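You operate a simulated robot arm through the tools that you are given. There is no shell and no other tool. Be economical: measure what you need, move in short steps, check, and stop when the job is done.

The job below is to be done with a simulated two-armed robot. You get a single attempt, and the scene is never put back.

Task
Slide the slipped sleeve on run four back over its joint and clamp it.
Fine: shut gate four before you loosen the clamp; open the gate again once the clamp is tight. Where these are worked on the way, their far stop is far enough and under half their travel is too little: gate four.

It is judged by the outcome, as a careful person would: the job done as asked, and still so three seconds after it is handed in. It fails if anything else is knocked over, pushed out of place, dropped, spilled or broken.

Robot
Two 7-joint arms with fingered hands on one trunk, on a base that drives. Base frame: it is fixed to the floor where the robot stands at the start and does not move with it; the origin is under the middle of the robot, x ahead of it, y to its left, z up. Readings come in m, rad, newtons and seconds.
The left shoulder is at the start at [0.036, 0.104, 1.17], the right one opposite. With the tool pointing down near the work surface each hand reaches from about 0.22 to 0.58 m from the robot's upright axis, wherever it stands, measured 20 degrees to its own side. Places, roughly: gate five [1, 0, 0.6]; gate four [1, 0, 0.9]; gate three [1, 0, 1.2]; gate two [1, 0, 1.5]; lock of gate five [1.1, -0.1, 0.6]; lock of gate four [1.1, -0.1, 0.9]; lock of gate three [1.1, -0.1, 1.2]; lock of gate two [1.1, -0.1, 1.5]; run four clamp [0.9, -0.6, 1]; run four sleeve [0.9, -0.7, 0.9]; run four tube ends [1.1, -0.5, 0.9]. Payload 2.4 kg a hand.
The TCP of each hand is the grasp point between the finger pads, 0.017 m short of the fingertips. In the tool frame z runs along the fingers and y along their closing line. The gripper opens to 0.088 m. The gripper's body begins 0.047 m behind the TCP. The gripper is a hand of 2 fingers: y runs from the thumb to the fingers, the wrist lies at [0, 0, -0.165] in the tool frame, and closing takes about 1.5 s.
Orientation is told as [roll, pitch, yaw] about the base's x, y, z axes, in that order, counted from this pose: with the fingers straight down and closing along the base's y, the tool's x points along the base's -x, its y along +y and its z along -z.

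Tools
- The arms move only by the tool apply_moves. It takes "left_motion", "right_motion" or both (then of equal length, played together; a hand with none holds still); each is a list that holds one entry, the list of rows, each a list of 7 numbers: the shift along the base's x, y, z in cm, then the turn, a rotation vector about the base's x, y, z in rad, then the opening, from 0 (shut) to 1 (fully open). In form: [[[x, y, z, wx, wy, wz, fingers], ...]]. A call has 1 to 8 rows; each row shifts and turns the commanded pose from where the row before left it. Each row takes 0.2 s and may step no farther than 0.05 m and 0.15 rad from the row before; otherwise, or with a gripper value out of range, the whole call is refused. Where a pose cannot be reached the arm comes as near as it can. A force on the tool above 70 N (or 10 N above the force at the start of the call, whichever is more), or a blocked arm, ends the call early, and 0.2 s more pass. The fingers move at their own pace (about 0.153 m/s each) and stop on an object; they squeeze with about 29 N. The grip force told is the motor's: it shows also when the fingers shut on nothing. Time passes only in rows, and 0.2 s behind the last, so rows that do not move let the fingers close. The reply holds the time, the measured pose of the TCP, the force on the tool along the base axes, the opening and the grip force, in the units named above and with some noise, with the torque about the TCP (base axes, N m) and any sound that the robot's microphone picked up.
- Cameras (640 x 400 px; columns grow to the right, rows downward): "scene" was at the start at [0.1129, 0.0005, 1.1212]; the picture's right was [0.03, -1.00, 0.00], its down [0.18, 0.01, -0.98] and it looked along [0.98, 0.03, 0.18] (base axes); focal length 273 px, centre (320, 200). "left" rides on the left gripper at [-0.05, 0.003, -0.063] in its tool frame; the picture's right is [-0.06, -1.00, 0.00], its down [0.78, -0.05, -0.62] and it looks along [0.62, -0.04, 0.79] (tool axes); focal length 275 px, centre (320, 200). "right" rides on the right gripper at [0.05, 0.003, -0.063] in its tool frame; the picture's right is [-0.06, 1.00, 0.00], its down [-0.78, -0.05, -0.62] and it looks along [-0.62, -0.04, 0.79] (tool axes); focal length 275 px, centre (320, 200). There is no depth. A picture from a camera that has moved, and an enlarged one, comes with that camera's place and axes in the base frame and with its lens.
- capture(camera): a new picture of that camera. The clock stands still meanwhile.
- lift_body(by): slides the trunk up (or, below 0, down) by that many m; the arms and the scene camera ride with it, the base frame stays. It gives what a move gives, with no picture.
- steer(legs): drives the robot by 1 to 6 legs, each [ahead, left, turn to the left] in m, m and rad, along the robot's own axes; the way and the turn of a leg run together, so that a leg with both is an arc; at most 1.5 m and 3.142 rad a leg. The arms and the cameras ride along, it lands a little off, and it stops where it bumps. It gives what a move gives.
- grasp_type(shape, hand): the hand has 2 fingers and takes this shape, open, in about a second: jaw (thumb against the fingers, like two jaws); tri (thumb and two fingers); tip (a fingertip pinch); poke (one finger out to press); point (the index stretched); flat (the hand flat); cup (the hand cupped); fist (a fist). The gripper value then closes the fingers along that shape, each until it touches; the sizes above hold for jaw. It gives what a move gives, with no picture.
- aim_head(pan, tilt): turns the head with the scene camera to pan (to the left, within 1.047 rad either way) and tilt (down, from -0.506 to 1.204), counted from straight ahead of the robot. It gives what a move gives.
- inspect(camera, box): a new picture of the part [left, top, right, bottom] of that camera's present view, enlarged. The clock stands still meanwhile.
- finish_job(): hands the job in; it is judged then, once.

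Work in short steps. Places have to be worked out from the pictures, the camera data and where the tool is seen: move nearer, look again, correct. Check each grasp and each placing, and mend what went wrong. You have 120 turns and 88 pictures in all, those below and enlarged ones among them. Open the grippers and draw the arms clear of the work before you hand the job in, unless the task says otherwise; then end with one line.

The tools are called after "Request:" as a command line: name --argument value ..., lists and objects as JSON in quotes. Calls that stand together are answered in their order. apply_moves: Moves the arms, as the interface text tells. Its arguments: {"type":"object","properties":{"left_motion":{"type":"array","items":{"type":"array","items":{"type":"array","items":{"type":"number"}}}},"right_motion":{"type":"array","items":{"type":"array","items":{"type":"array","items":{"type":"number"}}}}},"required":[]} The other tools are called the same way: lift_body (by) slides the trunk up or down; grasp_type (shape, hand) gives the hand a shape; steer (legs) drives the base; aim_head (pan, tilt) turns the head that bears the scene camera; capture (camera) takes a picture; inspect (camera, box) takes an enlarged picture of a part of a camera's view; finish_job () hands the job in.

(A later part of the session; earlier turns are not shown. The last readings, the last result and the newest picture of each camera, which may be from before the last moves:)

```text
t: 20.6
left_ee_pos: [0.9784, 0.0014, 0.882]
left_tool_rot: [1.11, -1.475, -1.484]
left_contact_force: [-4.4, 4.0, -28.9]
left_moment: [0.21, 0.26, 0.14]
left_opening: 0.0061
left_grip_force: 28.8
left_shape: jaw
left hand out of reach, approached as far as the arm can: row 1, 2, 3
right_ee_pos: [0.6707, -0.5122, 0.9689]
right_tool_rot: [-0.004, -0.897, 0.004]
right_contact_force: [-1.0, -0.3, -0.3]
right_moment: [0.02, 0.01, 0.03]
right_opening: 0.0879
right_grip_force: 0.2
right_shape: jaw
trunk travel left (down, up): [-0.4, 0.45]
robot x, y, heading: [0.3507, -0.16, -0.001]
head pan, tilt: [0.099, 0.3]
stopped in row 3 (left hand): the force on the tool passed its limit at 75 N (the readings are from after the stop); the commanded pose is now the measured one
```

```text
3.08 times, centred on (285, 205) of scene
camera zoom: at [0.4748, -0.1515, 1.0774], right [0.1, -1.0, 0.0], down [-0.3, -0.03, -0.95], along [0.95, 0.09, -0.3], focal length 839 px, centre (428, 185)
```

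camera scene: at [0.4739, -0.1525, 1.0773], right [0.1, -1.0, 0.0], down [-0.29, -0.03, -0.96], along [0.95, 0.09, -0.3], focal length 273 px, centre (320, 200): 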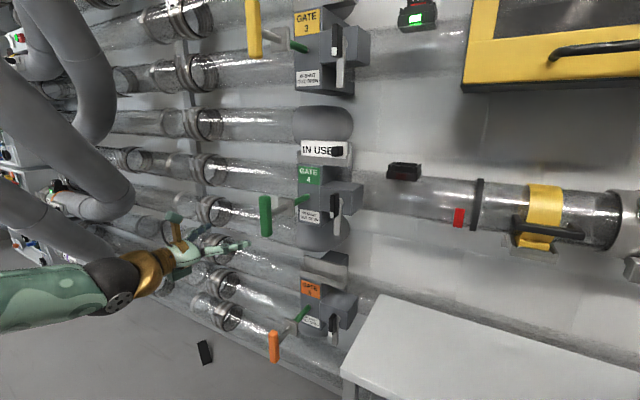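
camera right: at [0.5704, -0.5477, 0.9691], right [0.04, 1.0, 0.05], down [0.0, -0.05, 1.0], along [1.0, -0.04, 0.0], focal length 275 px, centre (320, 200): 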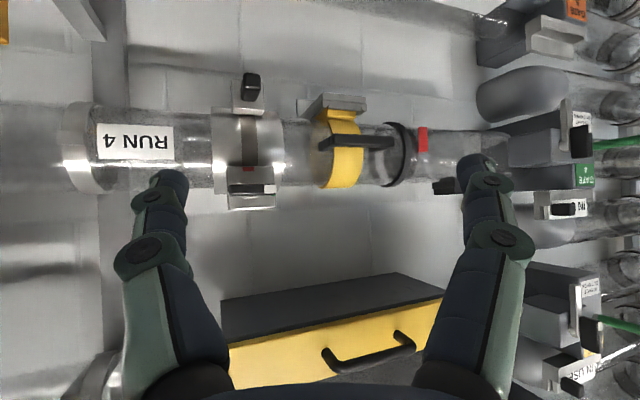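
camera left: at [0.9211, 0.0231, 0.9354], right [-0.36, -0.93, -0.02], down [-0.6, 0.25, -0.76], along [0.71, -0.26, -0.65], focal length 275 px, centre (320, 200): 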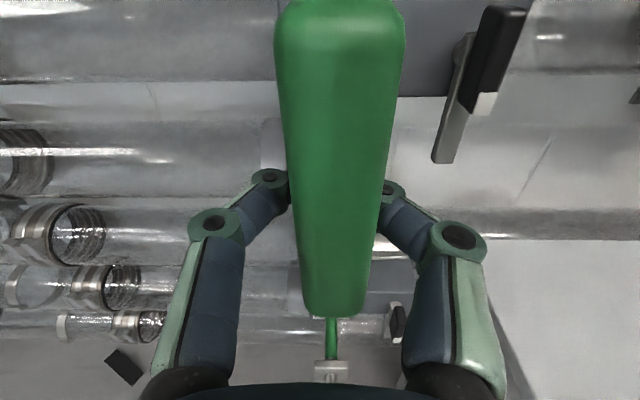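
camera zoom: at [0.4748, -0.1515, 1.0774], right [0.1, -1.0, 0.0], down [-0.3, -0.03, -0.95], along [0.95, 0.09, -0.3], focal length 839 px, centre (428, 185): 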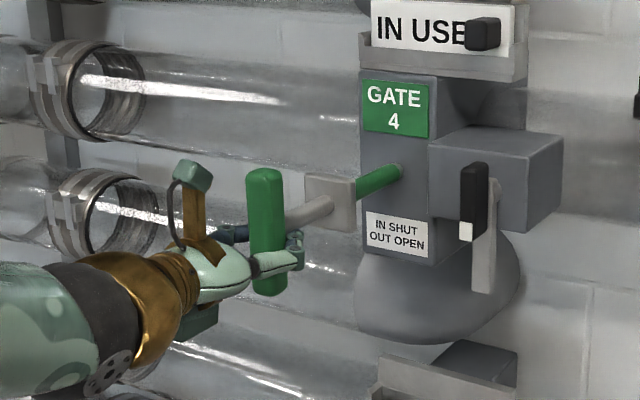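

The fingers closed hooked behind the bar but the arm is at its reach limit. I open, back off, drive closer and lower the trunk.

Request:
apply_moves --left_motion '[[[0, 0, 0, 0, 0, 0, 1], [0, 0, 0, 0, 0, 0, 1], [0, 0, 0, 0, 0, 0, 1], [-2.8, 1.1, 0, 0, 0, 0, 1], [-2.8, 1.1, 0, 0, 0, 0, 1], [-2.8, 1.1, 0, 0, 0, 0, 1], [-2.8, 1.1, 0, 0, 0, 0, 1], [-2.8, 1.1, 0, 0, 0, 0, 1]]]'

Request:
apply_moves --left_motion '[[[-3, 1.1, 0, 0, 0, 0, 1], [-3, 1.1, 2, 0, 0, 0, 1], [-3, 0, 3, 0, 0, 0, 1], [-3, 0, 3, 0, 0, 0, 1]]]' --right_motion '[[[-2, 2, 0, 0, 0, 0, 1], [-2, 2, 1, 0, 0, 0, 1], [-2, 0, 1, 0, 0, 0, 1], [-2, 0, 1, 0, 0, 0, 1]]]'

Request:
lift_body --by -0.12

Request:
steer --legs '[[0.12, 0.06, 0]]'

Request:
capture --camera "left"

```text
t: 22.4
left_ee_pos: [0.8363, 0.0538, 0.8898]
left_tool_rot: [1.272, -1.482, -1.651]
left_contact_force: [0.8, -0.3, -0.4]
left_moment: [0.03, 0.0, 0.0]
left_opening: 0.0878
left_grip_force: 0.0
left_shape: jaw
right_ee_pos: [0.6699, -0.5146, 0.9674]
right_tool_rot: [-0.004, -0.897, 0.001]
right_contact_force: [0.0, -0.3, 0.7]
right_moment: [0.0, -0.01, -0.03]
right_opening: 0.0879
right_grip_force: 0.0
right_shape: jaw
trunk travel left (down, up): [-0.4, 0.45]
robot x, y, heading: [0.3466, -0.1561, -0.002]
head pan, tilt: [0.099, 0.3]
```

```text
t: 23.4
left_ee_pos: [0.7203, 0.0737, 0.9689]
left_tool_rot: [1.268, -1.48, -1.648]
left_contact_force: [-0.8, 1.0, 0.9]
left_moment: [0.0, -0.01, 0.0]
left_opening: 0.0882
left_grip_force: 0.0
left_shape: jaw
right_ee_pos: [0.6064, -0.5017, 0.9839]
right_tool_rot: [-0.003, -0.901, 0.002]
right_contact_force: [-0.3, 0.1, -0.3]
right_moment: [0.01, -0.05, 0.01]
right_opening: 0.0877
right_grip_force: 0.0
right_shape: jaw
right hand out of reach, approached as far as the arm can: row 2, 3, 4
trunk travel left (down, up): [-0.4, 0.45]
robot x, y, heading: [0.3527, -0.1606, 0.006]
head pan, tilt: [0.099, 0.3]
```

```text
t: 24.9
left_ee_pos: [0.7191, 0.0751, 0.8498]
left_tool_rot: [1.271, -1.483, -1.647]
left_contact_force: [-0.1, 0.4, -0.6]
left_moment: [0.02, -0.01, -0.04]
left_opening: 0.088
left_grip_force: 0.0
left_shape: jaw
right_ee_pos: [0.6095, -0.504, 0.8516]
right_tool_rot: [-0.002, -0.856, 0.0]
right_contact_force: [0.5, -0.6, 0.3]
right_moment: [-0.02, 0.01, 0.01]
right_opening: 0.0879
right_grip_force: 0.1
right_shape: jaw
trunk travel left (down, up): [-0.28, 0.57]
robot x, y, heading: [0.3512, -0.1611, -0.002]
head pan, tilt: [0.099, 0.3]
```

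```text
t: 26.2
left_ee_pos: [0.8395, 0.1354, 0.8494]
left_tool_rot: [1.266, -1.484, -1.641]
left_contact_force: [0.0, -0.4, 0.2]
left_moment: [0.03, -0.03, -0.01]
left_opening: 0.0881
left_grip_force: 0.1
left_shape: jaw
right_ee_pos: [0.7319, -0.4456, 0.8512]
right_tool_rot: [-0.002, -0.855, 0.001]
right_contact_force: [0.4, -0.3, 2.0]
right_moment: [-0.01, 0.01, 0.0]
right_opening: 0.0878
right_grip_force: 0.0
right_shape: jaw
trunk travel left (down, up): [-0.28, 0.57]
robot x, y, heading: [0.4744, -0.1006, 0.001]
head pan, tilt: [0.099, 0.3]
```

```text
48 pictures are left
camera left: at [0.7826, 0.1576, 0.901], right [-0.37, -0.93, -0.02], down [-0.59, 0.25, -0.77], along [0.72, -0.27, -0.64], focal length 275 px, centre (320, 200)
```

left: 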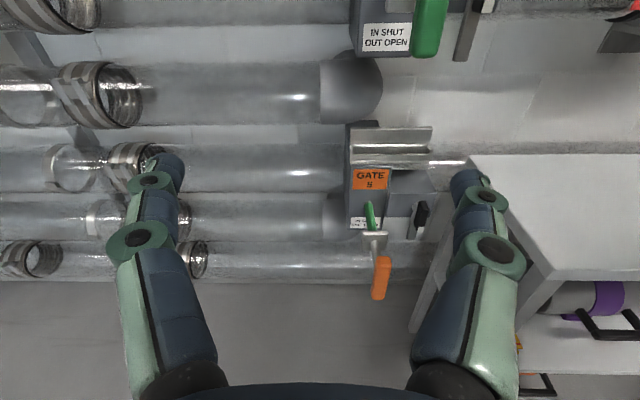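

Now in reach. I close the fingers and line the fist-like fingertips up with the rod axis, to push the handle in.

Request:
apply_moves --left_motion '[[[0.8, -3.2, 1.35, 0, 0, 0, 0], [0.8, -3.2, 1.35, 0, 0, 0, 0], [0.8, -3.2, 1.4, 0, 0, 0, 0], [0, 0, 0, 0, 0, 0, 0], [0, 0, 0, 0, 0, 0, 0], [0, 0, 0, 0, 0, 0, 0]]]'

Request:
capture --camera "left"

```text
t: 27.6
left_ee_pos: [0.8661, 0.0399, 0.8904]
left_tool_rot: [1.266, -1.484, -1.64]
left_contact_force: [0.5, 0.1, -0.3]
left_moment: [0.01, 0.0, -0.01]
left_opening: 0.0
left_grip_force: 28.8
left_shape: jaw
right_ee_pos: [0.7311, -0.4447, 0.8512]
right_tool_rot: [-0.002, -0.855, 0.002]
right_contact_force: [-0.6, 0.0, 0.3]
right_moment: [0.02, 0.01, -0.02]
right_opening: 0.0878
right_grip_force: 0.0
right_shape: jaw
trunk travel left (down, up): [-0.28, 0.57]
robot x, y, heading: [0.4758, -0.1003, 0.003]
head pan, tilt: [0.099, 0.3]
```

```text
47 pictures are left
camera left: at [0.8073, 0.0612, 0.9417], right [-0.37, -0.93, -0.02], down [-0.59, 0.25, -0.77], along [0.72, -0.27, -0.64], focal length 275 px, centre (320, 200)
```

left: 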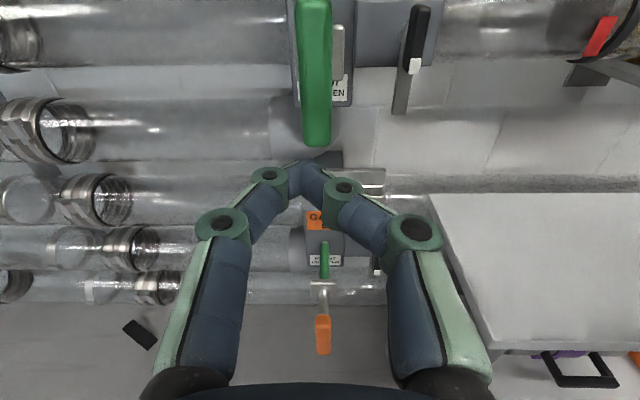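

Alignment is good; I advance along the rod direction.

Request:
apply_moves --left_motion '[[[1.86, -0.74, 0, 0, 0, 0, 0], [1.86, -0.74, 0, 0, 0, 0, 0], [1.4, -0.55, 0, 0, 0, 0, 0], [1.4, -0.55, 0, 0, 0, 0, 0], [1.4, -0.55, 0, 0, 0, 0, 0], [0.9, -0.37, 0, 0, 0, 0, 0]]]'

Request:
capture --camera "left"

```text
t: 29.0
left_ee_pos: [0.954, 0.0066, 0.8908]
left_tool_rot: [1.269, -1.483, -1.645]
left_contact_force: [-0.9, 0.6, -0.1]
left_moment: [-0.01, -0.02, 0.06]
left_opening: 0.0
left_grip_force: 28.6
left_shape: jaw
right_ee_pos: [0.7311, -0.4449, 0.8508]
right_tool_rot: [0.0, -0.854, 0.003]
right_contact_force: [-0.1, 0.3, 0.1]
right_moment: [0.02, 0.02, -0.01]
right_opening: 0.0879
right_grip_force: 0.1
right_shape: jaw
trunk travel left (down, up): [-0.28, 0.57]
robot x, y, heading: [0.4686, -0.1, -0.001]
head pan, tilt: [0.099, 0.3]
```

```text
46 pictures are left
camera left: at [0.8959, 0.027, 0.9427], right [-0.37, -0.93, -0.02], down [-0.59, 0.25, -0.77], along [0.72, -0.27, -0.64], focal length 275 px, centre (320, 200)
```

left: 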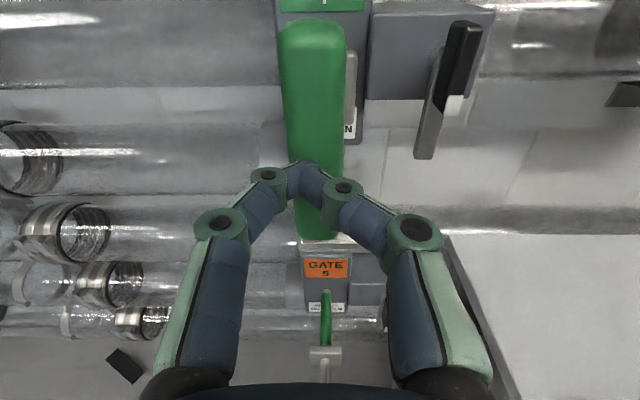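

Request:
apply_moves --left_motion '[[[0.93, -0.37, 0, 0, 0, 0, 0], [0.93, -0.37, 0, 0, 0, 0, 0], [0.93, -0.37, 0, 0, 0, 0, 0], [0.93, -0.37, 0, 0, 0, 0, 0]]]'

Request:
inspect --camera "scene" --box '[180, 90, 400, 250]'

```text
t: 30.0
left_ee_pos: [0.9902, -0.0102, 0.8912]
left_tool_rot: [1.268, -1.482, -1.645]
left_contact_force: [-1.5, 0.2, -0.1]
left_moment: [0.03, 0.0, -0.01]
left_opening: 0.0
left_grip_force: 29.3
left_shape: jaw
right_ee_pos: [0.7307, -0.4449, 0.8517]
right_tool_rot: [-0.002, -0.855, 0.002]
right_contact_force: [0.3, -0.8, -0.3]
right_moment: [0.01, 0.0, 0.02]
right_opening: 0.0879
right_grip_force: 0.1
right_shape: jaw
trunk travel left (down, up): [-0.28, 0.57]
robot x, y, heading: [0.4728, -0.1002, 0.003]
head pan, tilt: [0.099, 0.3]
```

```text
2.50 times, centred on (290, 170) of scene
camera zoom: at [0.5984, -0.0925, 0.9569], right [0.1, -1.0, 0.0], down [-0.29, -0.03, -0.96], along [0.95, 0.09, -0.3], focal length 681 px, centre (395, 275)
```

zoom: 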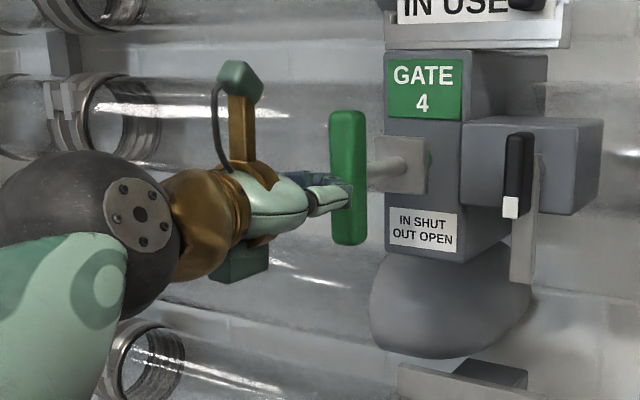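

The gate is sliding in easily; only a sliver of green remains. I push to the stop.

Request:
apply_moves --left_motion '[[[0.93, -0.37, 0, 0, 0, 0, 0], [0.93, -0.37, 0, 0, 0, 0, 0], [0.93, -0.37, 0, 0, 0, 0, 0]]]'

Request:
inspect --camera "scene" --box '[180, 90, 400, 250]'

```text
t: 30.8
left_ee_pos: [1.0174, -0.0223, 0.892]
left_tool_rot: [1.267, -1.48, -1.645]
left_contact_force: [-1.4, 0.2, 0.3]
left_moment: [0.01, -0.01, 0.02]
left_opening: 0.0
left_grip_force: 29.4
left_shape: jaw
right_ee_pos: [0.7304, -0.4451, 0.8525]
right_tool_rot: [-0.003, -0.855, 0.002]
right_contact_force: [-1.1, 0.5, -0.8]
right_moment: [0.01, 0.0, -0.02]
right_opening: 0.0879
right_grip_force: 0.0
right_shape: jaw
trunk travel left (down, up): [-0.28, 0.57]
robot x, y, heading: [0.4728, -0.1002, -0.002]
head pan, tilt: [0.099, 0.3]
```

```text
2.50 times, centred on (290, 170) of scene
camera zoom: at [0.5984, -0.0925, 0.9568], right [0.1, -1.0, 0.0], down [-0.29, -0.03, -0.96], along [0.95, 0.09, -0.3], focal length 681 px, centre (395, 275)
```

zoom: 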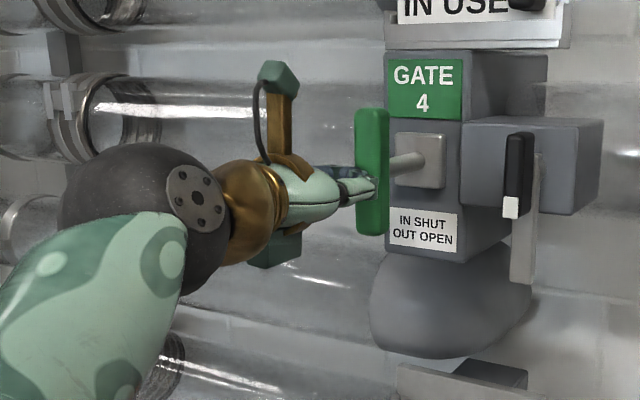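

Request:
apply_moves --left_motion '[[[0.93, -0.37, 0, 0, 0, 0, 0], [0.93, -0.37, 0, 0, 0, 0, 0]]]'

```text
t: 31.4
left_ee_pos: [1.0257, -0.025, 0.89]
left_tool_rot: [1.244, -1.479, -1.615]
left_contact_force: [-49.2, 9.0, 3.1]
left_moment: [-0.01, -0.14, 0.16]
left_opening: 0.0096
left_grip_force: 28.5
left_shape: jaw
right_ee_pos: [0.7269, -0.4429, 0.8536]
right_tool_rot: [-0.002, -0.861, 0.006]
right_contact_force: [-0.4, 0.0, -0.3]
right_moment: [0.02, -0.01, 0.02]
right_opening: 0.0881
right_grip_force: 0.0
right_shape: jaw
trunk travel left (down, up): [-0.28, 0.57]
robot x, y, heading: [0.473, -0.1001, -0.001]
head pan, tilt: [0.099, 0.3]
stopped in row 2 (left hand): the force on the tool passed its limit at 82 N (the readings are from after the stop); the commanded pose is now the measured one
```

Gate four is at its inner stop (shut). The whole wall is evidently turned about -0.38 rad to my frame, so I withdraw the left hand and turn the robot to face it squarely.

Request:
apply_moves --left_motion '[[[-2.8, 1.1, 0, 0, 0, 0, 0.3], [-2.8, 1.1, 0, 0, 0, 0, 0.3], [-2.8, 1.1, 0, 0, 0, 0, 0.3], [-2.8, 1.1, 0, 0, 0, 0, 0.3], [-2.8, 1.1, 0, 0, 0, 0, 0.3], [-2.8, 1.1, 1, 0, 0, 0, 0.3], [-2.8, 1.1, 1, 0, 0, 0, 0.3], [-2.8, 1.1, 1, 0, 0, 0, 0.3]]]'

Request:
steer --legs '[[0, 0, -0.38], [0, -0.2, 0]]'

Request:
aim_head --pan -0.1 --tilt 0.2

Request:
capture --camera "scene"

Request:
capture --camera "right"

```text
t: 33.2
left_ee_pos: [0.8241, 0.0701, 0.9]
left_tool_rot: [1.184, -1.48, -1.561]
left_contact_force: [-0.1, -0.2, 0.1]
left_moment: [0.02, 0.03, -0.02]
left_opening: 0.0263
left_grip_force: 0.0
left_shape: jaw
left hand out of reach, approached as far as the arm can: row 8
right_ee_pos: [0.7304, -0.4448, 0.852]
right_tool_rot: [-0.002, -0.855, 0.004]
right_contact_force: [-0.8, -0.4, -0.4]
right_moment: [-0.04, 0.03, -0.01]
right_opening: 0.0878
right_grip_force: 0.0
right_shape: jaw
trunk travel left (down, up): [-0.28, 0.57]
robot x, y, heading: [0.4723, -0.1018, 0.004]
head pan, tilt: [0.099, 0.3]
```

```text
t: 36.0
left_ee_pos: [0.786, -0.2637, 0.9]
left_tool_rot: [1.187, -1.481, -1.946]
left_contact_force: [-0.5, -0.2, 0.0]
left_moment: [0.0, -0.04, 0.02]
left_opening: 0.0264
left_grip_force: 0.2
left_shape: jaw
right_ee_pos: [0.5089, -0.7039, 0.8503]
right_tool_rot: [-0.001, -0.854, -0.38]
right_contact_force: [0.7, -0.5, -0.5]
right_moment: [0.0, -0.01, 0.02]
right_opening: 0.0878
right_grip_force: 0.0
right_shape: jaw
trunk travel left (down, up): [-0.28, 0.57]
robot x, y, heading: [0.3983, -0.2851, -0.381]
head pan, tilt: [0.099, 0.3]
```

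```text
t: 36.7
left_ee_pos: [0.7875, -0.2632, 0.8995]
left_tool_rot: [1.186, -1.48, -1.947]
left_contact_force: [0.6, -0.2, 0.4]
left_moment: [0.0, -0.01, -0.02]
left_opening: 0.0261
left_grip_force: 0.1
left_shape: jaw
right_ee_pos: [0.5078, -0.7057, 0.8533]
right_tool_rot: [-0.001, -0.856, -0.38]
right_contact_force: [0.8, -0.8, 0.7]
right_moment: [0.02, 0.01, 0.01]
right_opening: 0.0879
right_grip_force: 0.0
right_shape: jaw
trunk travel left (down, up): [-0.28, 0.57]
robot x, y, heading: [0.4001, -0.2908, -0.38]
head pan, tilt: [-0.099, 0.201]
```

```text
43 pictures are left
camera scene: at [0.5095, -0.3453, 0.9661], right [-0.46, -0.89, 0.0], down [-0.18, 0.09, -0.98], along [0.87, -0.45, -0.2], focal length 273 px, centre (320, 200)
```

scene: 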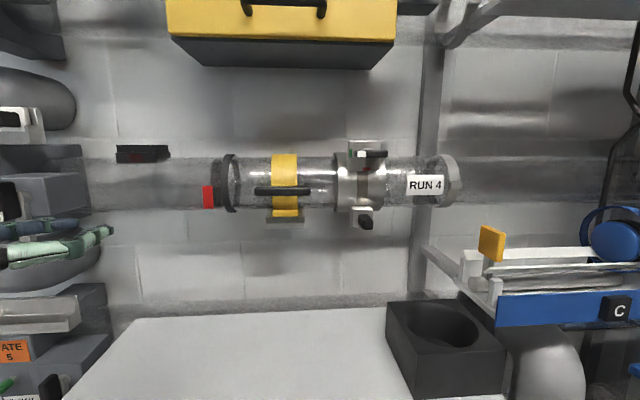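

```text
42 pictures are left
camera right: at [0.4335, -0.671, 0.8563], right [0.41, 0.91, 0.05], down [0.03, -0.06, 1.0], along [0.91, -0.41, -0.05], focal length 275 px, centre (320, 200)
```

right: 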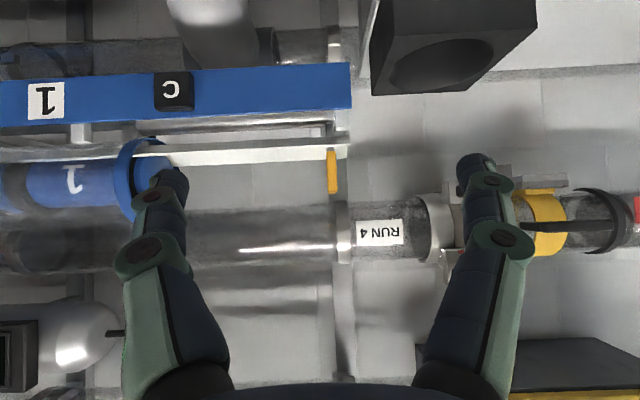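

Request:
inspect --camera "scene" --box '[200, 130, 400, 240]'

```text
3.20 times, centred on (300, 185) of scene
camera zoom: at [0.5095, -0.3453, 0.9661], right [-0.46, -0.89, 0.0], down [-0.18, 0.09, -0.98], along [0.87, -0.45, -0.2], focal length 872 px, centre (384, 248)
```

zoom: 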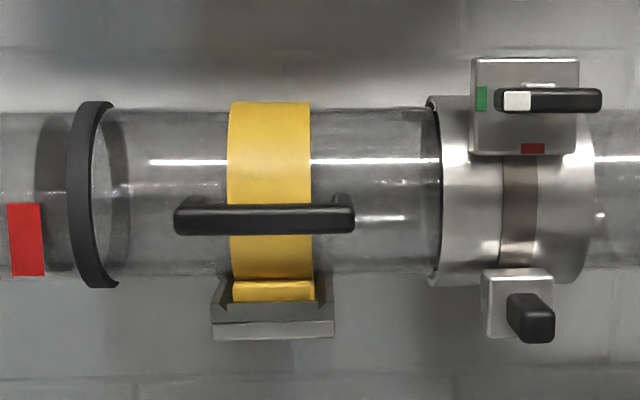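

Clamp lever centre ≈ (0.886, -0.639, 0.953), standing ~4 cm off its plate, tip pointing at green (tight). I bring the right hand level and square to the wall in front of it.

Request:
apply_moves --right_motion '[[[3.84, 2.07, 1.7, -0.053, -0.133, 0, 1], [3.84, 2.07, 1.7, -0.053, -0.133, 0, 1], [3.84, 2.07, 1.7, -0.053, -0.133, 0, 1], [3.84, 2.07, 1.7, -0.053, -0.133, 0, 1], [3.84, 2.07, 1.7, -0.053, -0.133, 0, 1], [3.84, 2.07, 1.7, 0, 0, 0, 1]]]'

Request:
apply_moves --right_motion '[[[0, 0, 0, 0.137, -0.0545, 0, 1], [0, 0, 0, 0.137, -0.0545, 0, 1], [0, 0, 0, 0.137, -0.0545, 0, 1], [0, 0, 0, 0.137, -0.0545, 0, 1], [0, 0, 0, 0.137, -0.0545, 0, 1], [0, 0, 0, 0.137, -0.0545, 0, 1], [0, 0, 0, 0.137, -0.0545, 0, 1], [0, 0, 0, 0.137, -0.0545, 0, 1]]]'

Request:
apply_moves --right_motion '[[[0, 0, 0, 0.137, -0.0545, 0, 1], [0, 0, 0, 0.137, -0.0545, 0, 1], [0, 0, 0, 0.09, -0.036, 0, 1]]]'

Request:
capture --camera "right"

Request:
capture --camera "scene"

```text
t: 38.1
left_ee_pos: [0.7859, -0.2643, 0.9004]
left_tool_rot: [1.187, -1.481, -1.947]
left_contact_force: [-0.3, 0.2, 0.5]
left_moment: [0.03, -0.02, -0.03]
left_opening: 0.0262
left_grip_force: 0.1
left_shape: jaw
right_ee_pos: [0.7437, -0.6086, 0.9376]
right_tool_rot: [-3.13, -1.572, 2.745]
right_contact_force: [-0.1, 0.5, -1.0]
right_moment: [0.01, 0.01, 0.02]
right_opening: 0.0878
right_grip_force: 0.0
right_shape: jaw
right hand out of reach, approached as far as the arm can: row 1, 2, 3
trunk travel left (down, up): [-0.28, 0.57]
robot x, y, heading: [0.3957, -0.2896, -0.379]
head pan, tilt: [-0.099, 0.201]
```

```text
t: 39.9
left_ee_pos: [0.7873, -0.2633, 0.9001]
left_tool_rot: [1.186, -1.479, -1.945]
left_contact_force: [-0.1, -0.2, 0.6]
left_moment: [-0.01, 0.02, 0.0]
left_opening: 0.0264
left_grip_force: 0.0
left_shape: jaw
right_ee_pos: [0.7463, -0.6085, 0.9366]
right_tool_rot: [1.568, -0.39, -1.948]
right_contact_force: [-0.4, 0.1, 0.7]
right_moment: [0.0, -0.02, -0.02]
right_opening: 0.0879
right_grip_force: 0.0
right_shape: jaw
trunk travel left (down, up): [-0.28, 0.57]
robot x, y, heading: [0.3955, -0.2873, -0.38]
head pan, tilt: [-0.099, 0.201]
```

```text
t: 40.7
left_ee_pos: [0.7869, -0.2628, 0.9007]
left_tool_rot: [1.185, -1.481, -1.946]
left_contact_force: [0.2, -0.2, 0.3]
left_moment: [0.03, 0.04, 0.06]
left_opening: 0.026
left_grip_force: 0.0
left_shape: jaw
right_ee_pos: [0.7483, -0.6082, 0.9368]
right_tool_rot: [1.567, 0.003, -1.949]
right_contact_force: [0.2, 0.1, 0.2]
right_moment: [0.0, 0.0, 0.0]
right_opening: 0.0881
right_grip_force: 0.1
right_shape: jaw
trunk travel left (down, up): [-0.28, 0.57]
robot x, y, heading: [0.3984, -0.2878, -0.38]
head pan, tilt: [-0.099, 0.201]
```

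```text
40 pictures are left
camera right: at [0.706, -0.5378, 0.9412], right [-0.02, -0.06, 1.0], down [-0.86, -0.5, -0.05], along [0.5, -0.86, -0.04], focal length 275 px, centre (320, 200)
```

right: 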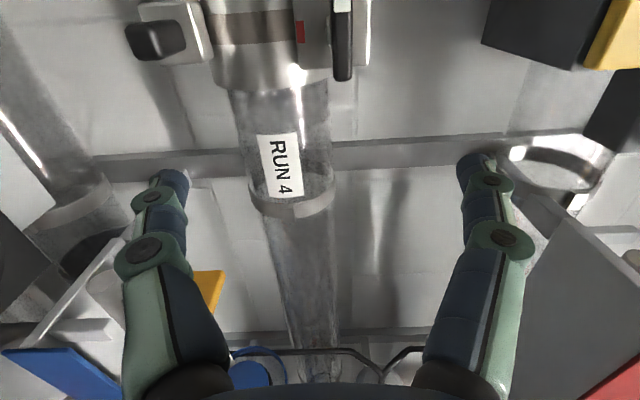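

```text
39 pictures are left
camera scene: at [0.5095, -0.3453, 0.9661], right [-0.46, -0.89, 0.0], down [-0.18, 0.09, -0.98], along [0.87, -0.45, -0.2], focal length 273 px, centre (320, 200)
```

scene: 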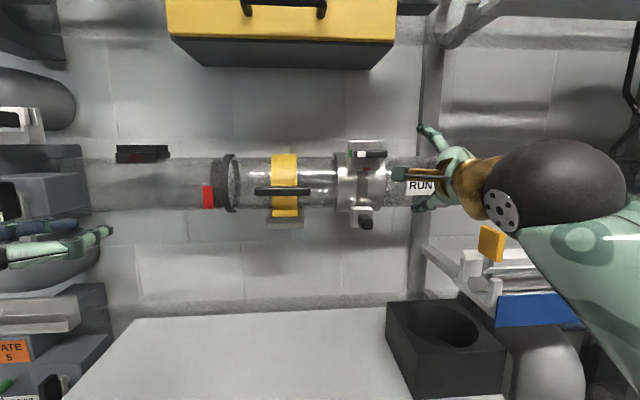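

The lever appears at (0.886, -0.641, 0.954) again, consistent. I advance with the fingers above and below it.

Request:
apply_moves --right_motion '[[[0.78, 1.95, 1.65, 0, 0, 0, 1], [3.2, -1.3, 0, 0, 0, 0, 1], [3.2, -1.3, 0, 0, 0, 0, 1], [3.2, -1.3, 0, 0, 0, 0, 1], [3.0, -1.2, 0, 0, 0, 0, 1]]]'

Request:
capture --camera "right"

Request:
inspect --camera "scene" --box '[290, 100, 490, 240]'

```text
t: 41.9
left_ee_pos: [0.7872, -0.2644, 0.9002]
left_tool_rot: [1.187, -1.48, -1.946]
left_contact_force: [-1.0, 1.1, 0.4]
left_moment: [0.03, -0.01, 0.0]
left_opening: 0.0262
left_grip_force: 0.0
left_shape: jaw
right_ee_pos: [0.8822, -0.638, 0.9528]
right_tool_rot: [1.567, 0.002, -1.95]
right_contact_force: [-0.1, 0.3, 0.4]
right_moment: [0.02, 0.01, -0.02]
right_opening: 0.0879
right_grip_force: 0.0
right_shape: jaw
trunk travel left (down, up): [-0.28, 0.57]
robot x, y, heading: [0.3985, -0.2881, -0.383]
head pan, tilt: [-0.099, 0.201]
```

```text
38 pictures are left
camera right: at [0.8413, -0.569, 0.9569], right [-0.02, -0.06, 1.0], down [-0.86, -0.5, -0.05], along [0.5, -0.86, -0.04], focal length 275 px, centre (320, 200)
```

right: 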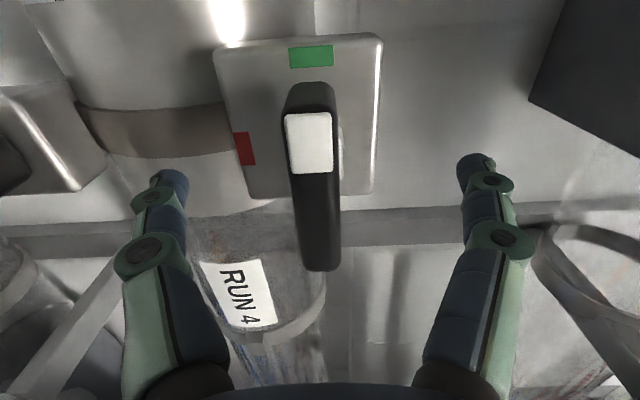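

```text
2.86 times, centred on (390, 170) of scene
camera zoom: at [0.5095, -0.3453, 0.9661], right [-0.46, -0.89, 0.0], down [-0.18, 0.09, -0.98], along [0.87, -0.45, -0.2], focal length 779 px, centre (120, 286)
```

zoom: 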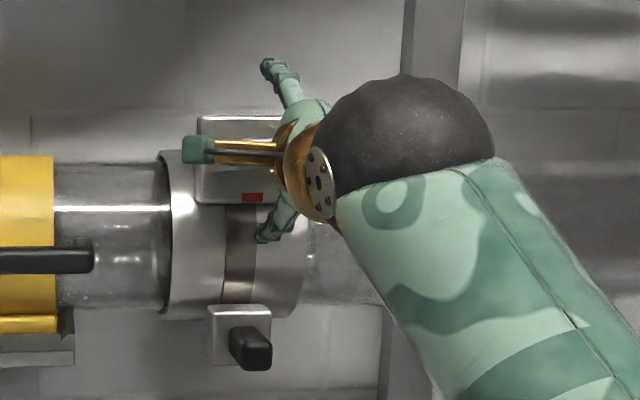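

The tip points at green, lever centred between the fingers. I close on it.

Request:
apply_moves --right_motion '[[[0, 0, 0, 0, 0, 0, 0], [0, 0, 0, 0, 0, 0, 0], [0, 0, 0, 0, 0, 0, 0], [0, 0, 0, 0, 0, 0, 0], [0, 0, 0, 0, 0, 0, 0]]]'

Request:
capture --camera "right"

```text
t: 43.1
left_ee_pos: [0.7861, -0.2642, 0.9]
left_tool_rot: [1.181, -1.478, -1.941]
left_contact_force: [-0.5, 0.2, 0.8]
left_moment: [0.02, 0.04, -0.02]
left_opening: 0.0261
left_grip_force: 0.1
left_shape: jaw
right_ee_pos: [0.8825, -0.6391, 0.9535]
right_tool_rot: [1.568, 0.002, -1.95]
right_contact_force: [3.5, -1.3, 0.5]
right_moment: [-0.01, 0.0, 0.01]
right_opening: 0.0075
right_grip_force: 28.7
right_shape: jaw
trunk travel left (down, up): [-0.28, 0.57]
robot x, y, heading: [0.3959, -0.2883, -0.376]
head pan, tilt: [-0.099, 0.201]
```

```text
36 pictures are left
camera right: at [0.8413, -0.569, 0.9567], right [-0.02, -0.06, 1.0], down [-0.86, -0.5, -0.05], along [0.5, -0.86, -0.04], focal length 275 px, centre (320, 200)
```

right: 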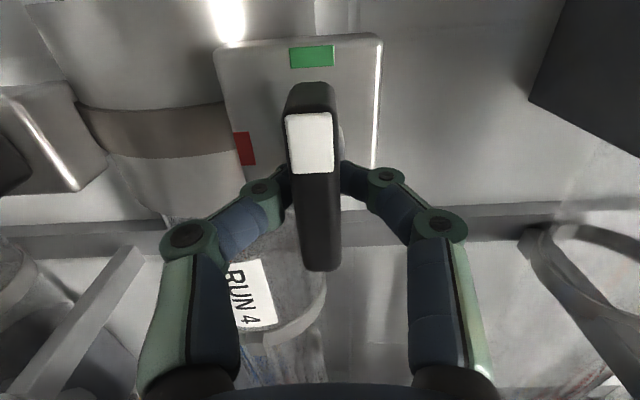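

Request:
apply_moves --right_motion '[[[0, 0, 0, -0.137, 0.0545, 0, 0], [0, 0, 0, -0.137, 0.0545, 0, 0], [0, 0, 0, -0.137, 0.0545, 0, 0]]]'

Request:
capture --camera "right"

```text
t: 43.9
left_ee_pos: [0.7873, -0.2638, 0.8996]
left_tool_rot: [1.177, -1.48, -1.936]
left_contact_force: [0.5, -0.3, 0.6]
left_moment: [0.0, -0.03, -0.02]
left_opening: 0.0262
left_grip_force: 0.1
left_shape: jaw
right_ee_pos: [0.8814, -0.6385, 0.9537]
right_tool_rot: [1.566, -0.444, -1.947]
right_contact_force: [6.5, -0.9, 0.8]
right_moment: [0.06, -0.01, -0.01]
right_opening: 0.0074
right_grip_force: 29.2
right_shape: jaw
trunk travel left (down, up): [-0.28, 0.57]
robot x, y, heading: [0.396, -0.2857, -0.382]
head pan, tilt: [-0.099, 0.201]
```

```text
35 pictures are left
camera right: at [0.8398, -0.5717, 0.9358], right [0.14, 0.34, 0.93], down [-0.84, -0.45, 0.29], along [0.52, -0.82, 0.23], focal length 275 px, centre (320, 200)
```

right: 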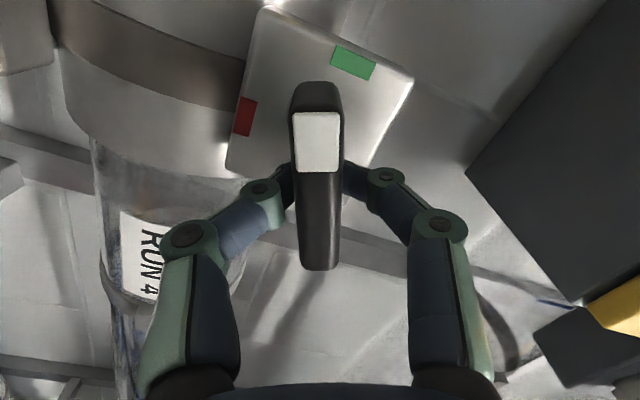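

The lever turns with the hand toward red. I continue the remaining turn (about 1.16 rad).

Request:
apply_moves --right_motion '[[[0, 0, 0, -0.137, 0.0545, 0, 0], [0, 0, 0, -0.137, 0.0545, 0, 0], [0, 0, 0, -0.137, 0.0545, 0, 0], [0, 0, 0, -0.137, 0.0545, 0, 0], [0, 0, 0, -0.137, 0.0545, 0, 0], [0, 0, 0, -0.137, 0.0545, 0, 0], [0, 0, 0, -0.13, 0.052, 0, 0]]]'

Request:
capture --camera "right"

```text
t: 45.5
left_ee_pos: [0.7868, -0.2626, 0.9003]
left_tool_rot: [1.175, -1.48, -1.932]
left_contact_force: [0.1, -0.7, -0.1]
left_moment: [0.0, -0.04, -0.01]
left_opening: 0.0262
left_grip_force: 0.1
left_shape: jaw
right_ee_pos: [0.881, -0.638, 0.954]
right_tool_rot: [1.565, -1.468, -1.945]
right_contact_force: [12.8, -1.3, 5.7]
right_moment: [0.05, -0.07, 0.06]
right_opening: 0.0073
right_grip_force: 29.5
right_shape: jaw
trunk travel left (down, up): [-0.28, 0.57]
robot x, y, heading: [0.3951, -0.2875, -0.385]
head pan, tilt: [-0.099, 0.201]
```

```text
34 pictures are left
camera right: at [0.8248, -0.6076, 0.9051], right [0.37, 0.92, 0.16], down [-0.62, 0.11, 0.78], along [0.69, -0.39, 0.61], focal length 275 px, centre (320, 200)
```

right: 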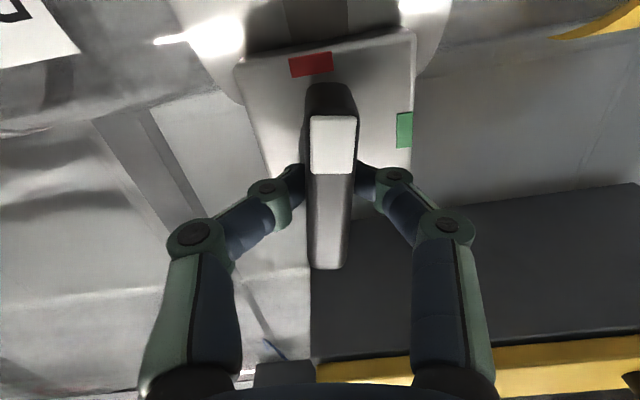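

Nearly on red; a last ~0.12 rad.

Request:
apply_moves --right_motion '[[[0, 0, 0, -0.11, 0.044, 0, 0], [0, 0, 0, -0.05, 0.02, 0, 0]]]'

Request:
capture --camera "right"

```text
t: 46.1
left_ee_pos: [0.7875, -0.2623, 0.8996]
left_tool_rot: [1.18, -1.482, -1.939]
left_contact_force: [-0.6, -0.2, -0.3]
left_moment: [-0.05, 0.03, -0.02]
left_opening: 0.0263
left_grip_force: 0.0
left_shape: jaw
right_ee_pos: [0.8808, -0.6397, 0.9528]
right_tool_rot: [-1.562, -1.501, 1.181]
right_contact_force: [11.8, -1.1, 9.4]
right_moment: [0.03, -0.13, 0.06]
right_opening: 0.0073
right_grip_force: 28.6
right_shape: jaw
trunk travel left (down, up): [-0.28, 0.57]
robot x, y, heading: [0.3958, -0.2833, -0.38]
head pan, tilt: [-0.099, 0.201]
```

```text
33 pictures are left
camera right: at [0.8215, -0.6157, 0.9044], right [0.37, 0.93, -0.01], down [-0.57, 0.24, 0.79], along [0.73, -0.29, 0.62], focal length 275 px, centre (320, 200)
```

right: 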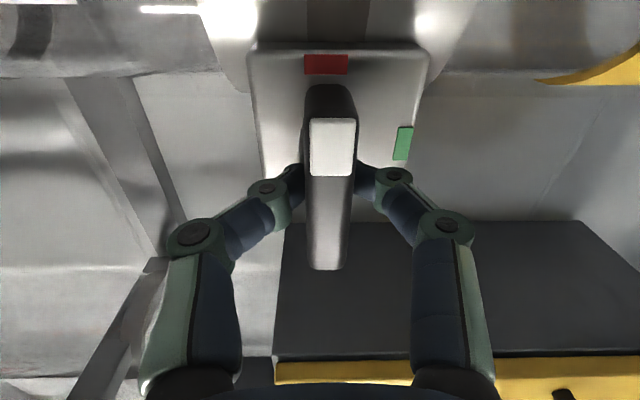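

The tip is on red: clamp loose. Still holding the lever, I try sliding the sleeve gently left along the tube and watch the force.

Request:
apply_moves --right_motion '[[[0.37, 0.93, 0, 0, 0, 0, 0], [0.37, 0.93, 0, 0, 0, 0, 0]]]'

Request:
inspect --camera "scene" --box '[200, 130, 400, 240]'

```text
t: 46.7
left_ee_pos: [0.7871, -0.265, 0.8997]
left_tool_rot: [1.178, -1.481, -1.939]
left_contact_force: [0.3, 0.1, 0.3]
left_moment: [0.02, -0.01, 0.02]
left_opening: 0.026
left_grip_force: 0.1
left_shape: jaw
right_ee_pos: [0.888, -0.622, 0.9525]
right_tool_rot: [-1.569, -1.502, 1.185]
right_contact_force: [9.7, -8.4, 10.4]
right_moment: [-0.02, -0.1, -0.04]
right_opening: 0.0073
right_grip_force: 28.5
right_shape: jaw
trunk travel left (down, up): [-0.28, 0.57]
robot x, y, heading: [0.3931, -0.2865, -0.383]
head pan, tilt: [-0.099, 0.201]
```

```text
3.20 times, centred on (300, 185) of scene
camera zoom: at [0.5098, -0.3459, 0.9661], right [-0.46, -0.89, 0.0], down [-0.18, 0.09, -0.98], along [0.87, -0.45, -0.2], focal length 872 px, centre (384, 248)
```

zoom: 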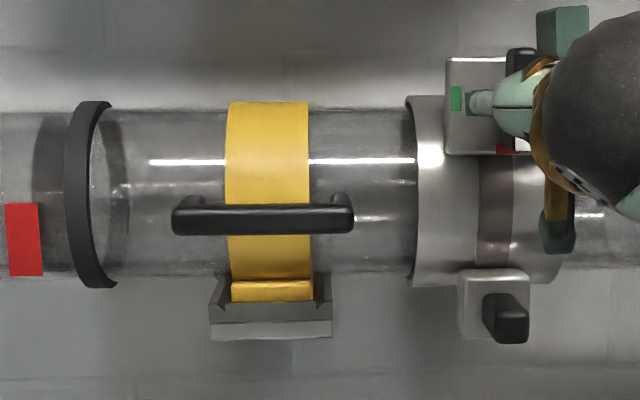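

The sleeve slides freely. By the tube section's proportions (it spans from the left ring to where the sleeve's edge originally was), the joint is about there, so I continue ~2.5 cm to centre on it, watching for a stop.

Request:
apply_moves --right_motion '[[[0.37, 0.93, 0, 0, 0, 0, 0], [0.37, 0.93, 0, 0, 0, 0, 0], [0.19, 0.47, 0, 0, 0, 0, 0]]]'

Request:
inspect --camera "scene" --box '[200, 130, 400, 240]'

```text
t: 47.5
left_ee_pos: [0.7877, -0.2644, 0.9006]
left_tool_rot: [1.178, -1.48, -1.937]
left_contact_force: [-0.1, -0.5, -0.7]
left_moment: [0.01, -0.01, 0.03]
left_opening: 0.026
left_grip_force: 0.0
left_shape: jaw
right_ee_pos: [0.8982, -0.597, 0.9538]
right_tool_rot: [-1.546, -1.505, 1.165]
right_contact_force: [9.4, -6.9, 7.8]
right_moment: [-0.03, -0.04, -0.09]
right_opening: 0.0073
right_grip_force: 28.7
right_shape: jaw
trunk travel left (down, up): [-0.28, 0.57]
robot x, y, heading: [0.3961, -0.288, -0.379]
head pan, tilt: [-0.099, 0.201]
```

```text
3.20 times, centred on (300, 185) of scene
camera zoom: at [0.51, -0.3458, 0.966], right [-0.46, -0.89, 0.0], down [-0.18, 0.09, -0.98], along [0.87, -0.45, -0.2], focal length 872 px, centre (384, 248)
```

zoom: 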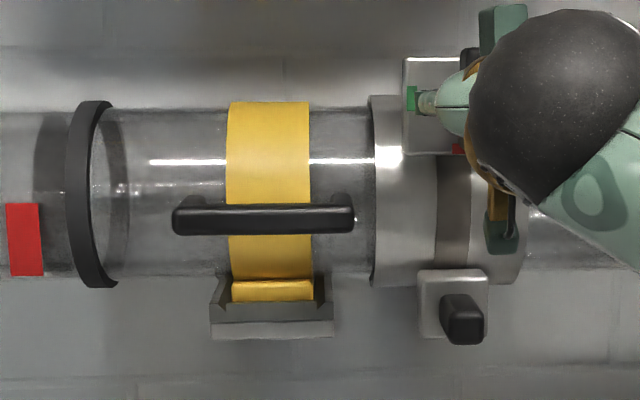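

The sleeve is now centred on the estimated joint (within a few mm). I nudge 3 mm more and turn the lever back to green.

Request:
apply_moves --right_motion '[[[0.11, 0.28, 0, 0, 0, 0, 0], [0, 0, 0, 0.137, -0.0545, 0, 0], [0, 0, 0, 0.137, -0.0545, 0, 0], [0, 0, 0, 0.137, -0.0545, 0, 0], [0, 0, 0, 0.137, -0.0545, 0, 0], [0, 0, 0, 0.137, -0.0545, 0, 0]]]'

Request:
apply_moves --right_motion '[[[0, 0, 0, 0.137, -0.0545, 0, 0], [0, 0, 0, 0.137, -0.0545, 0, 0], [0, 0, 0, 0.137, -0.0545, 0, 0], [0, 0, 0, 0.137, -0.0545, 0, 0], [0, 0, 0, 0.137, -0.0545, 0, 0], [0, 0, 0, 0.137, -0.0545, 0, 0]]]'

Request:
capture --camera "right"

```text
t: 48.9
left_ee_pos: [0.7864, -0.2652, 0.9002]
left_tool_rot: [1.182, -1.478, -1.942]
left_contact_force: [0.1, 0.0, -0.5]
left_moment: [-0.01, -0.01, 0.01]
left_opening: 0.0262
left_grip_force: 0.1
left_shape: jaw
right_ee_pos: [0.8975, -0.5955, 0.9551]
right_tool_rot: [1.569, -0.896, -1.951]
right_contact_force: [7.5, -20.2, 16.5]
right_moment: [-0.22, -0.09, -0.16]
right_opening: 0.0077
right_grip_force: 28.6
right_shape: jaw
trunk travel left (down, up): [-0.28, 0.57]
robot x, y, heading: [0.3963, -0.2874, -0.382]
head pan, tilt: [-0.099, 0.201]
```

```text
t: 50.3
left_ee_pos: [0.7873, -0.267, 0.8995]
left_tool_rot: [1.179, -1.476, -1.94]
left_contact_force: [0.3, 1.2, 0.0]
left_moment: [-0.01, -0.01, -0.01]
left_opening: 0.0261
left_grip_force: 0.1
left_shape: jaw
right_ee_pos: [0.8978, -0.5979, 0.9516]
right_tool_rot: [1.566, -0.012, -1.95]
right_contact_force: [-2.6, -29.4, 3.6]
right_moment: [-0.09, -0.04, -0.33]
right_opening: 0.0062
right_grip_force: 29.1
right_shape: jaw
trunk travel left (down, up): [-0.28, 0.57]
robot x, y, heading: [0.3937, -0.2871, -0.384]
head pan, tilt: [-0.099, 0.201]
```

```text
30 pictures are left
camera right: at [0.8566, -0.528, 0.9566], right [-0.01, -0.05, 1.0], down [-0.87, -0.5, -0.04], along [0.5, -0.86, -0.04], focal length 275 px, centre (320, 200)
```

right: 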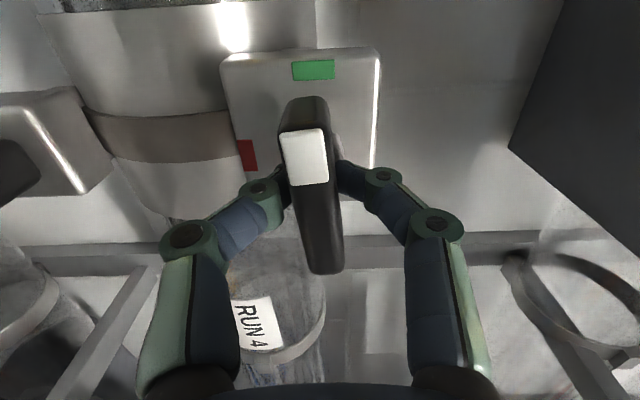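

Tip is almost on green; slightly more turn to be surely tight.

Request:
apply_moves --right_motion '[[[-0.1, -0.25, 0, 0.1, -0.04, 0, 0], [0, 0, 0, 0.08, -0.032, 0, 0]]]'

Request:
capture --camera "right"

```text
t: 50.9
left_ee_pos: [0.7868, -0.2647, 0.9003]
left_tool_rot: [1.178, -1.479, -1.936]
left_contact_force: [0.2, -0.6, 1.2]
left_moment: [0.03, 0.0, 0.04]
left_opening: 0.026
left_grip_force: 0.0
left_shape: jaw
right_ee_pos: [0.8975, -0.5982, 0.9523]
right_tool_rot: [1.566, 0.182, -1.948]
right_contact_force: [-2.3, -22.6, 0.6]
right_moment: [-0.16, 0.0, -0.24]
right_opening: 0.0061
right_grip_force: 28.6
right_shape: jaw
trunk travel left (down, up): [-0.28, 0.57]
robot x, y, heading: [0.3967, -0.2882, -0.383]
head pan, tilt: [-0.099, 0.201]
```

```text
29 pictures are left
camera right: at [0.8558, -0.5302, 0.9656], right [-0.08, -0.23, 0.97], down [-0.86, -0.48, -0.19], along [0.51, -0.85, -0.15], focal length 275 px, centre (320, 200)
```

right: 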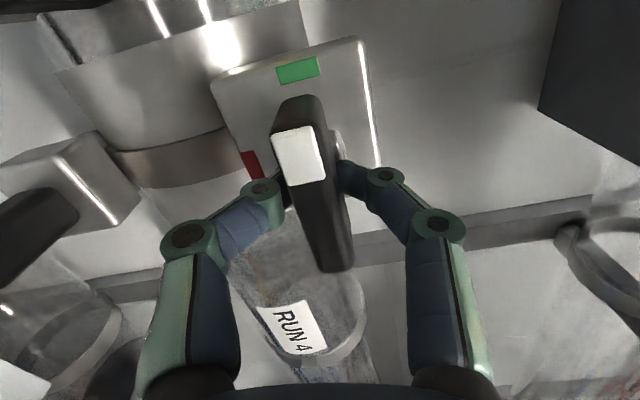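

The lever reached its stop at green (the hand now turns without it). I release, back out and look.

Request:
apply_moves --right_motion '[[[0, 0, 0, 0, 0, 0, 1], [0, 0, 0, 0, 0, 0, 1], [0, 0, 0, 0, 0, 0, 1], [-2.8, 1.1, 0, 0, 0, 0, 1], [-2.8, 1.1, 0, 0, 0, 0, 1], [-2.8, 1.1, 0, 0, 0, 0, 1], [-2.8, 1.1, 0, 0, 0, 0, 1], [-1, -3.5, 0, 0, 0, 0, 1]]]'

Request:
apply_moves --right_motion '[[[-1, -3.5, 0, 0, 0, 0, 1], [-1, -3.5, 0, 0, 0, 0, 1], [-1, -3.5, 0, 0, 0, 0, 1]]]'

Request:
inspect --camera "scene" --box '[200, 130, 400, 240]'

```text
t: 52.7
left_ee_pos: [0.7866, -0.2649, 0.9006]
left_tool_rot: [1.184, -1.48, -1.943]
left_contact_force: [0.4, -1.0, 0.5]
left_moment: [-0.02, 0.02, 0.03]
left_opening: 0.0262
left_grip_force: 0.1
left_shape: jaw
right_ee_pos: [0.7751, -0.5868, 0.9532]
right_tool_rot: [1.567, 0.181, -1.945]
right_contact_force: [-0.3, 0.2, 0.1]
right_moment: [0.0, 0.01, -0.01]
right_opening: 0.0879
right_grip_force: 0.0
right_shape: jaw
trunk travel left (down, up): [-0.28, 0.57]
robot x, y, heading: [0.3942, -0.2871, -0.383]
head pan, tilt: [-0.099, 0.201]
```

```text
t: 53.5
left_ee_pos: [0.7867, -0.2647, 0.8992]
left_tool_rot: [1.187, -1.478, -1.946]
left_contact_force: [0.1, 0.9, -0.4]
left_moment: [0.02, -0.01, 0.01]
left_opening: 0.0263
left_grip_force: 0.0
left_shape: jaw
right_ee_pos: [0.7464, -0.693, 0.9553]
right_tool_rot: [1.569, 0.179, -1.948]
right_contact_force: [0.2, 1.2, 1.0]
right_moment: [-0.03, 0.03, -0.01]
right_opening: 0.0878
right_grip_force: 0.1
right_shape: jaw
trunk travel left (down, up): [-0.28, 0.57]
robot x, y, heading: [0.3991, -0.2873, -0.378]
head pan, tilt: [-0.099, 0.201]
```

```text
3.20 times, centred on (300, 185) of scene
camera zoom: at [0.5096, -0.3452, 0.9661], right [-0.46, -0.89, 0.0], down [-0.18, 0.09, -0.98], along [0.87, -0.45, -0.2], focal length 872 px, centre (384, 248)
```

zoom: 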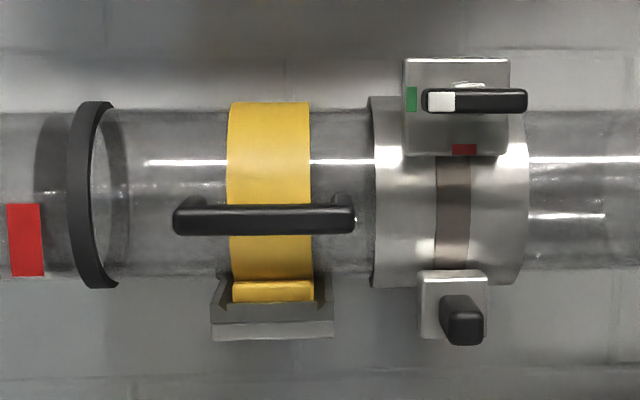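

Clamp tight on green, sleeve moved ~4.6 cm. I check for any uncovered seam on either side of the sleeve.

Request:
inspect --camera "scene" --box '[295, 145, 465, 225]'

```text
3.76 times, centred on (380, 185) of scene
camera zoom: at [0.5096, -0.3452, 0.9661], right [-0.46, -0.89, 0.0], down [-0.18, 0.09, -0.98], along [0.87, -0.45, -0.2], focal length 1026 px, centre (94, 256)
```

zoom: 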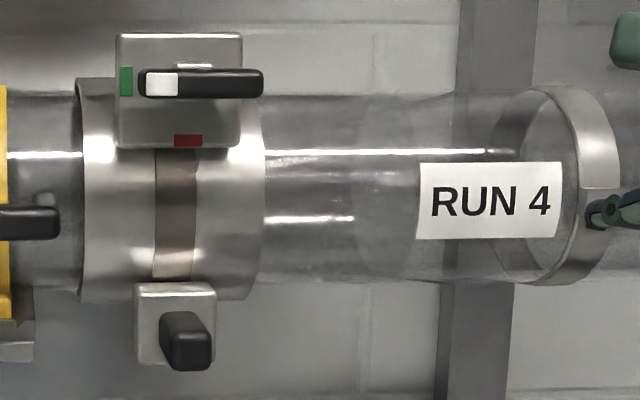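

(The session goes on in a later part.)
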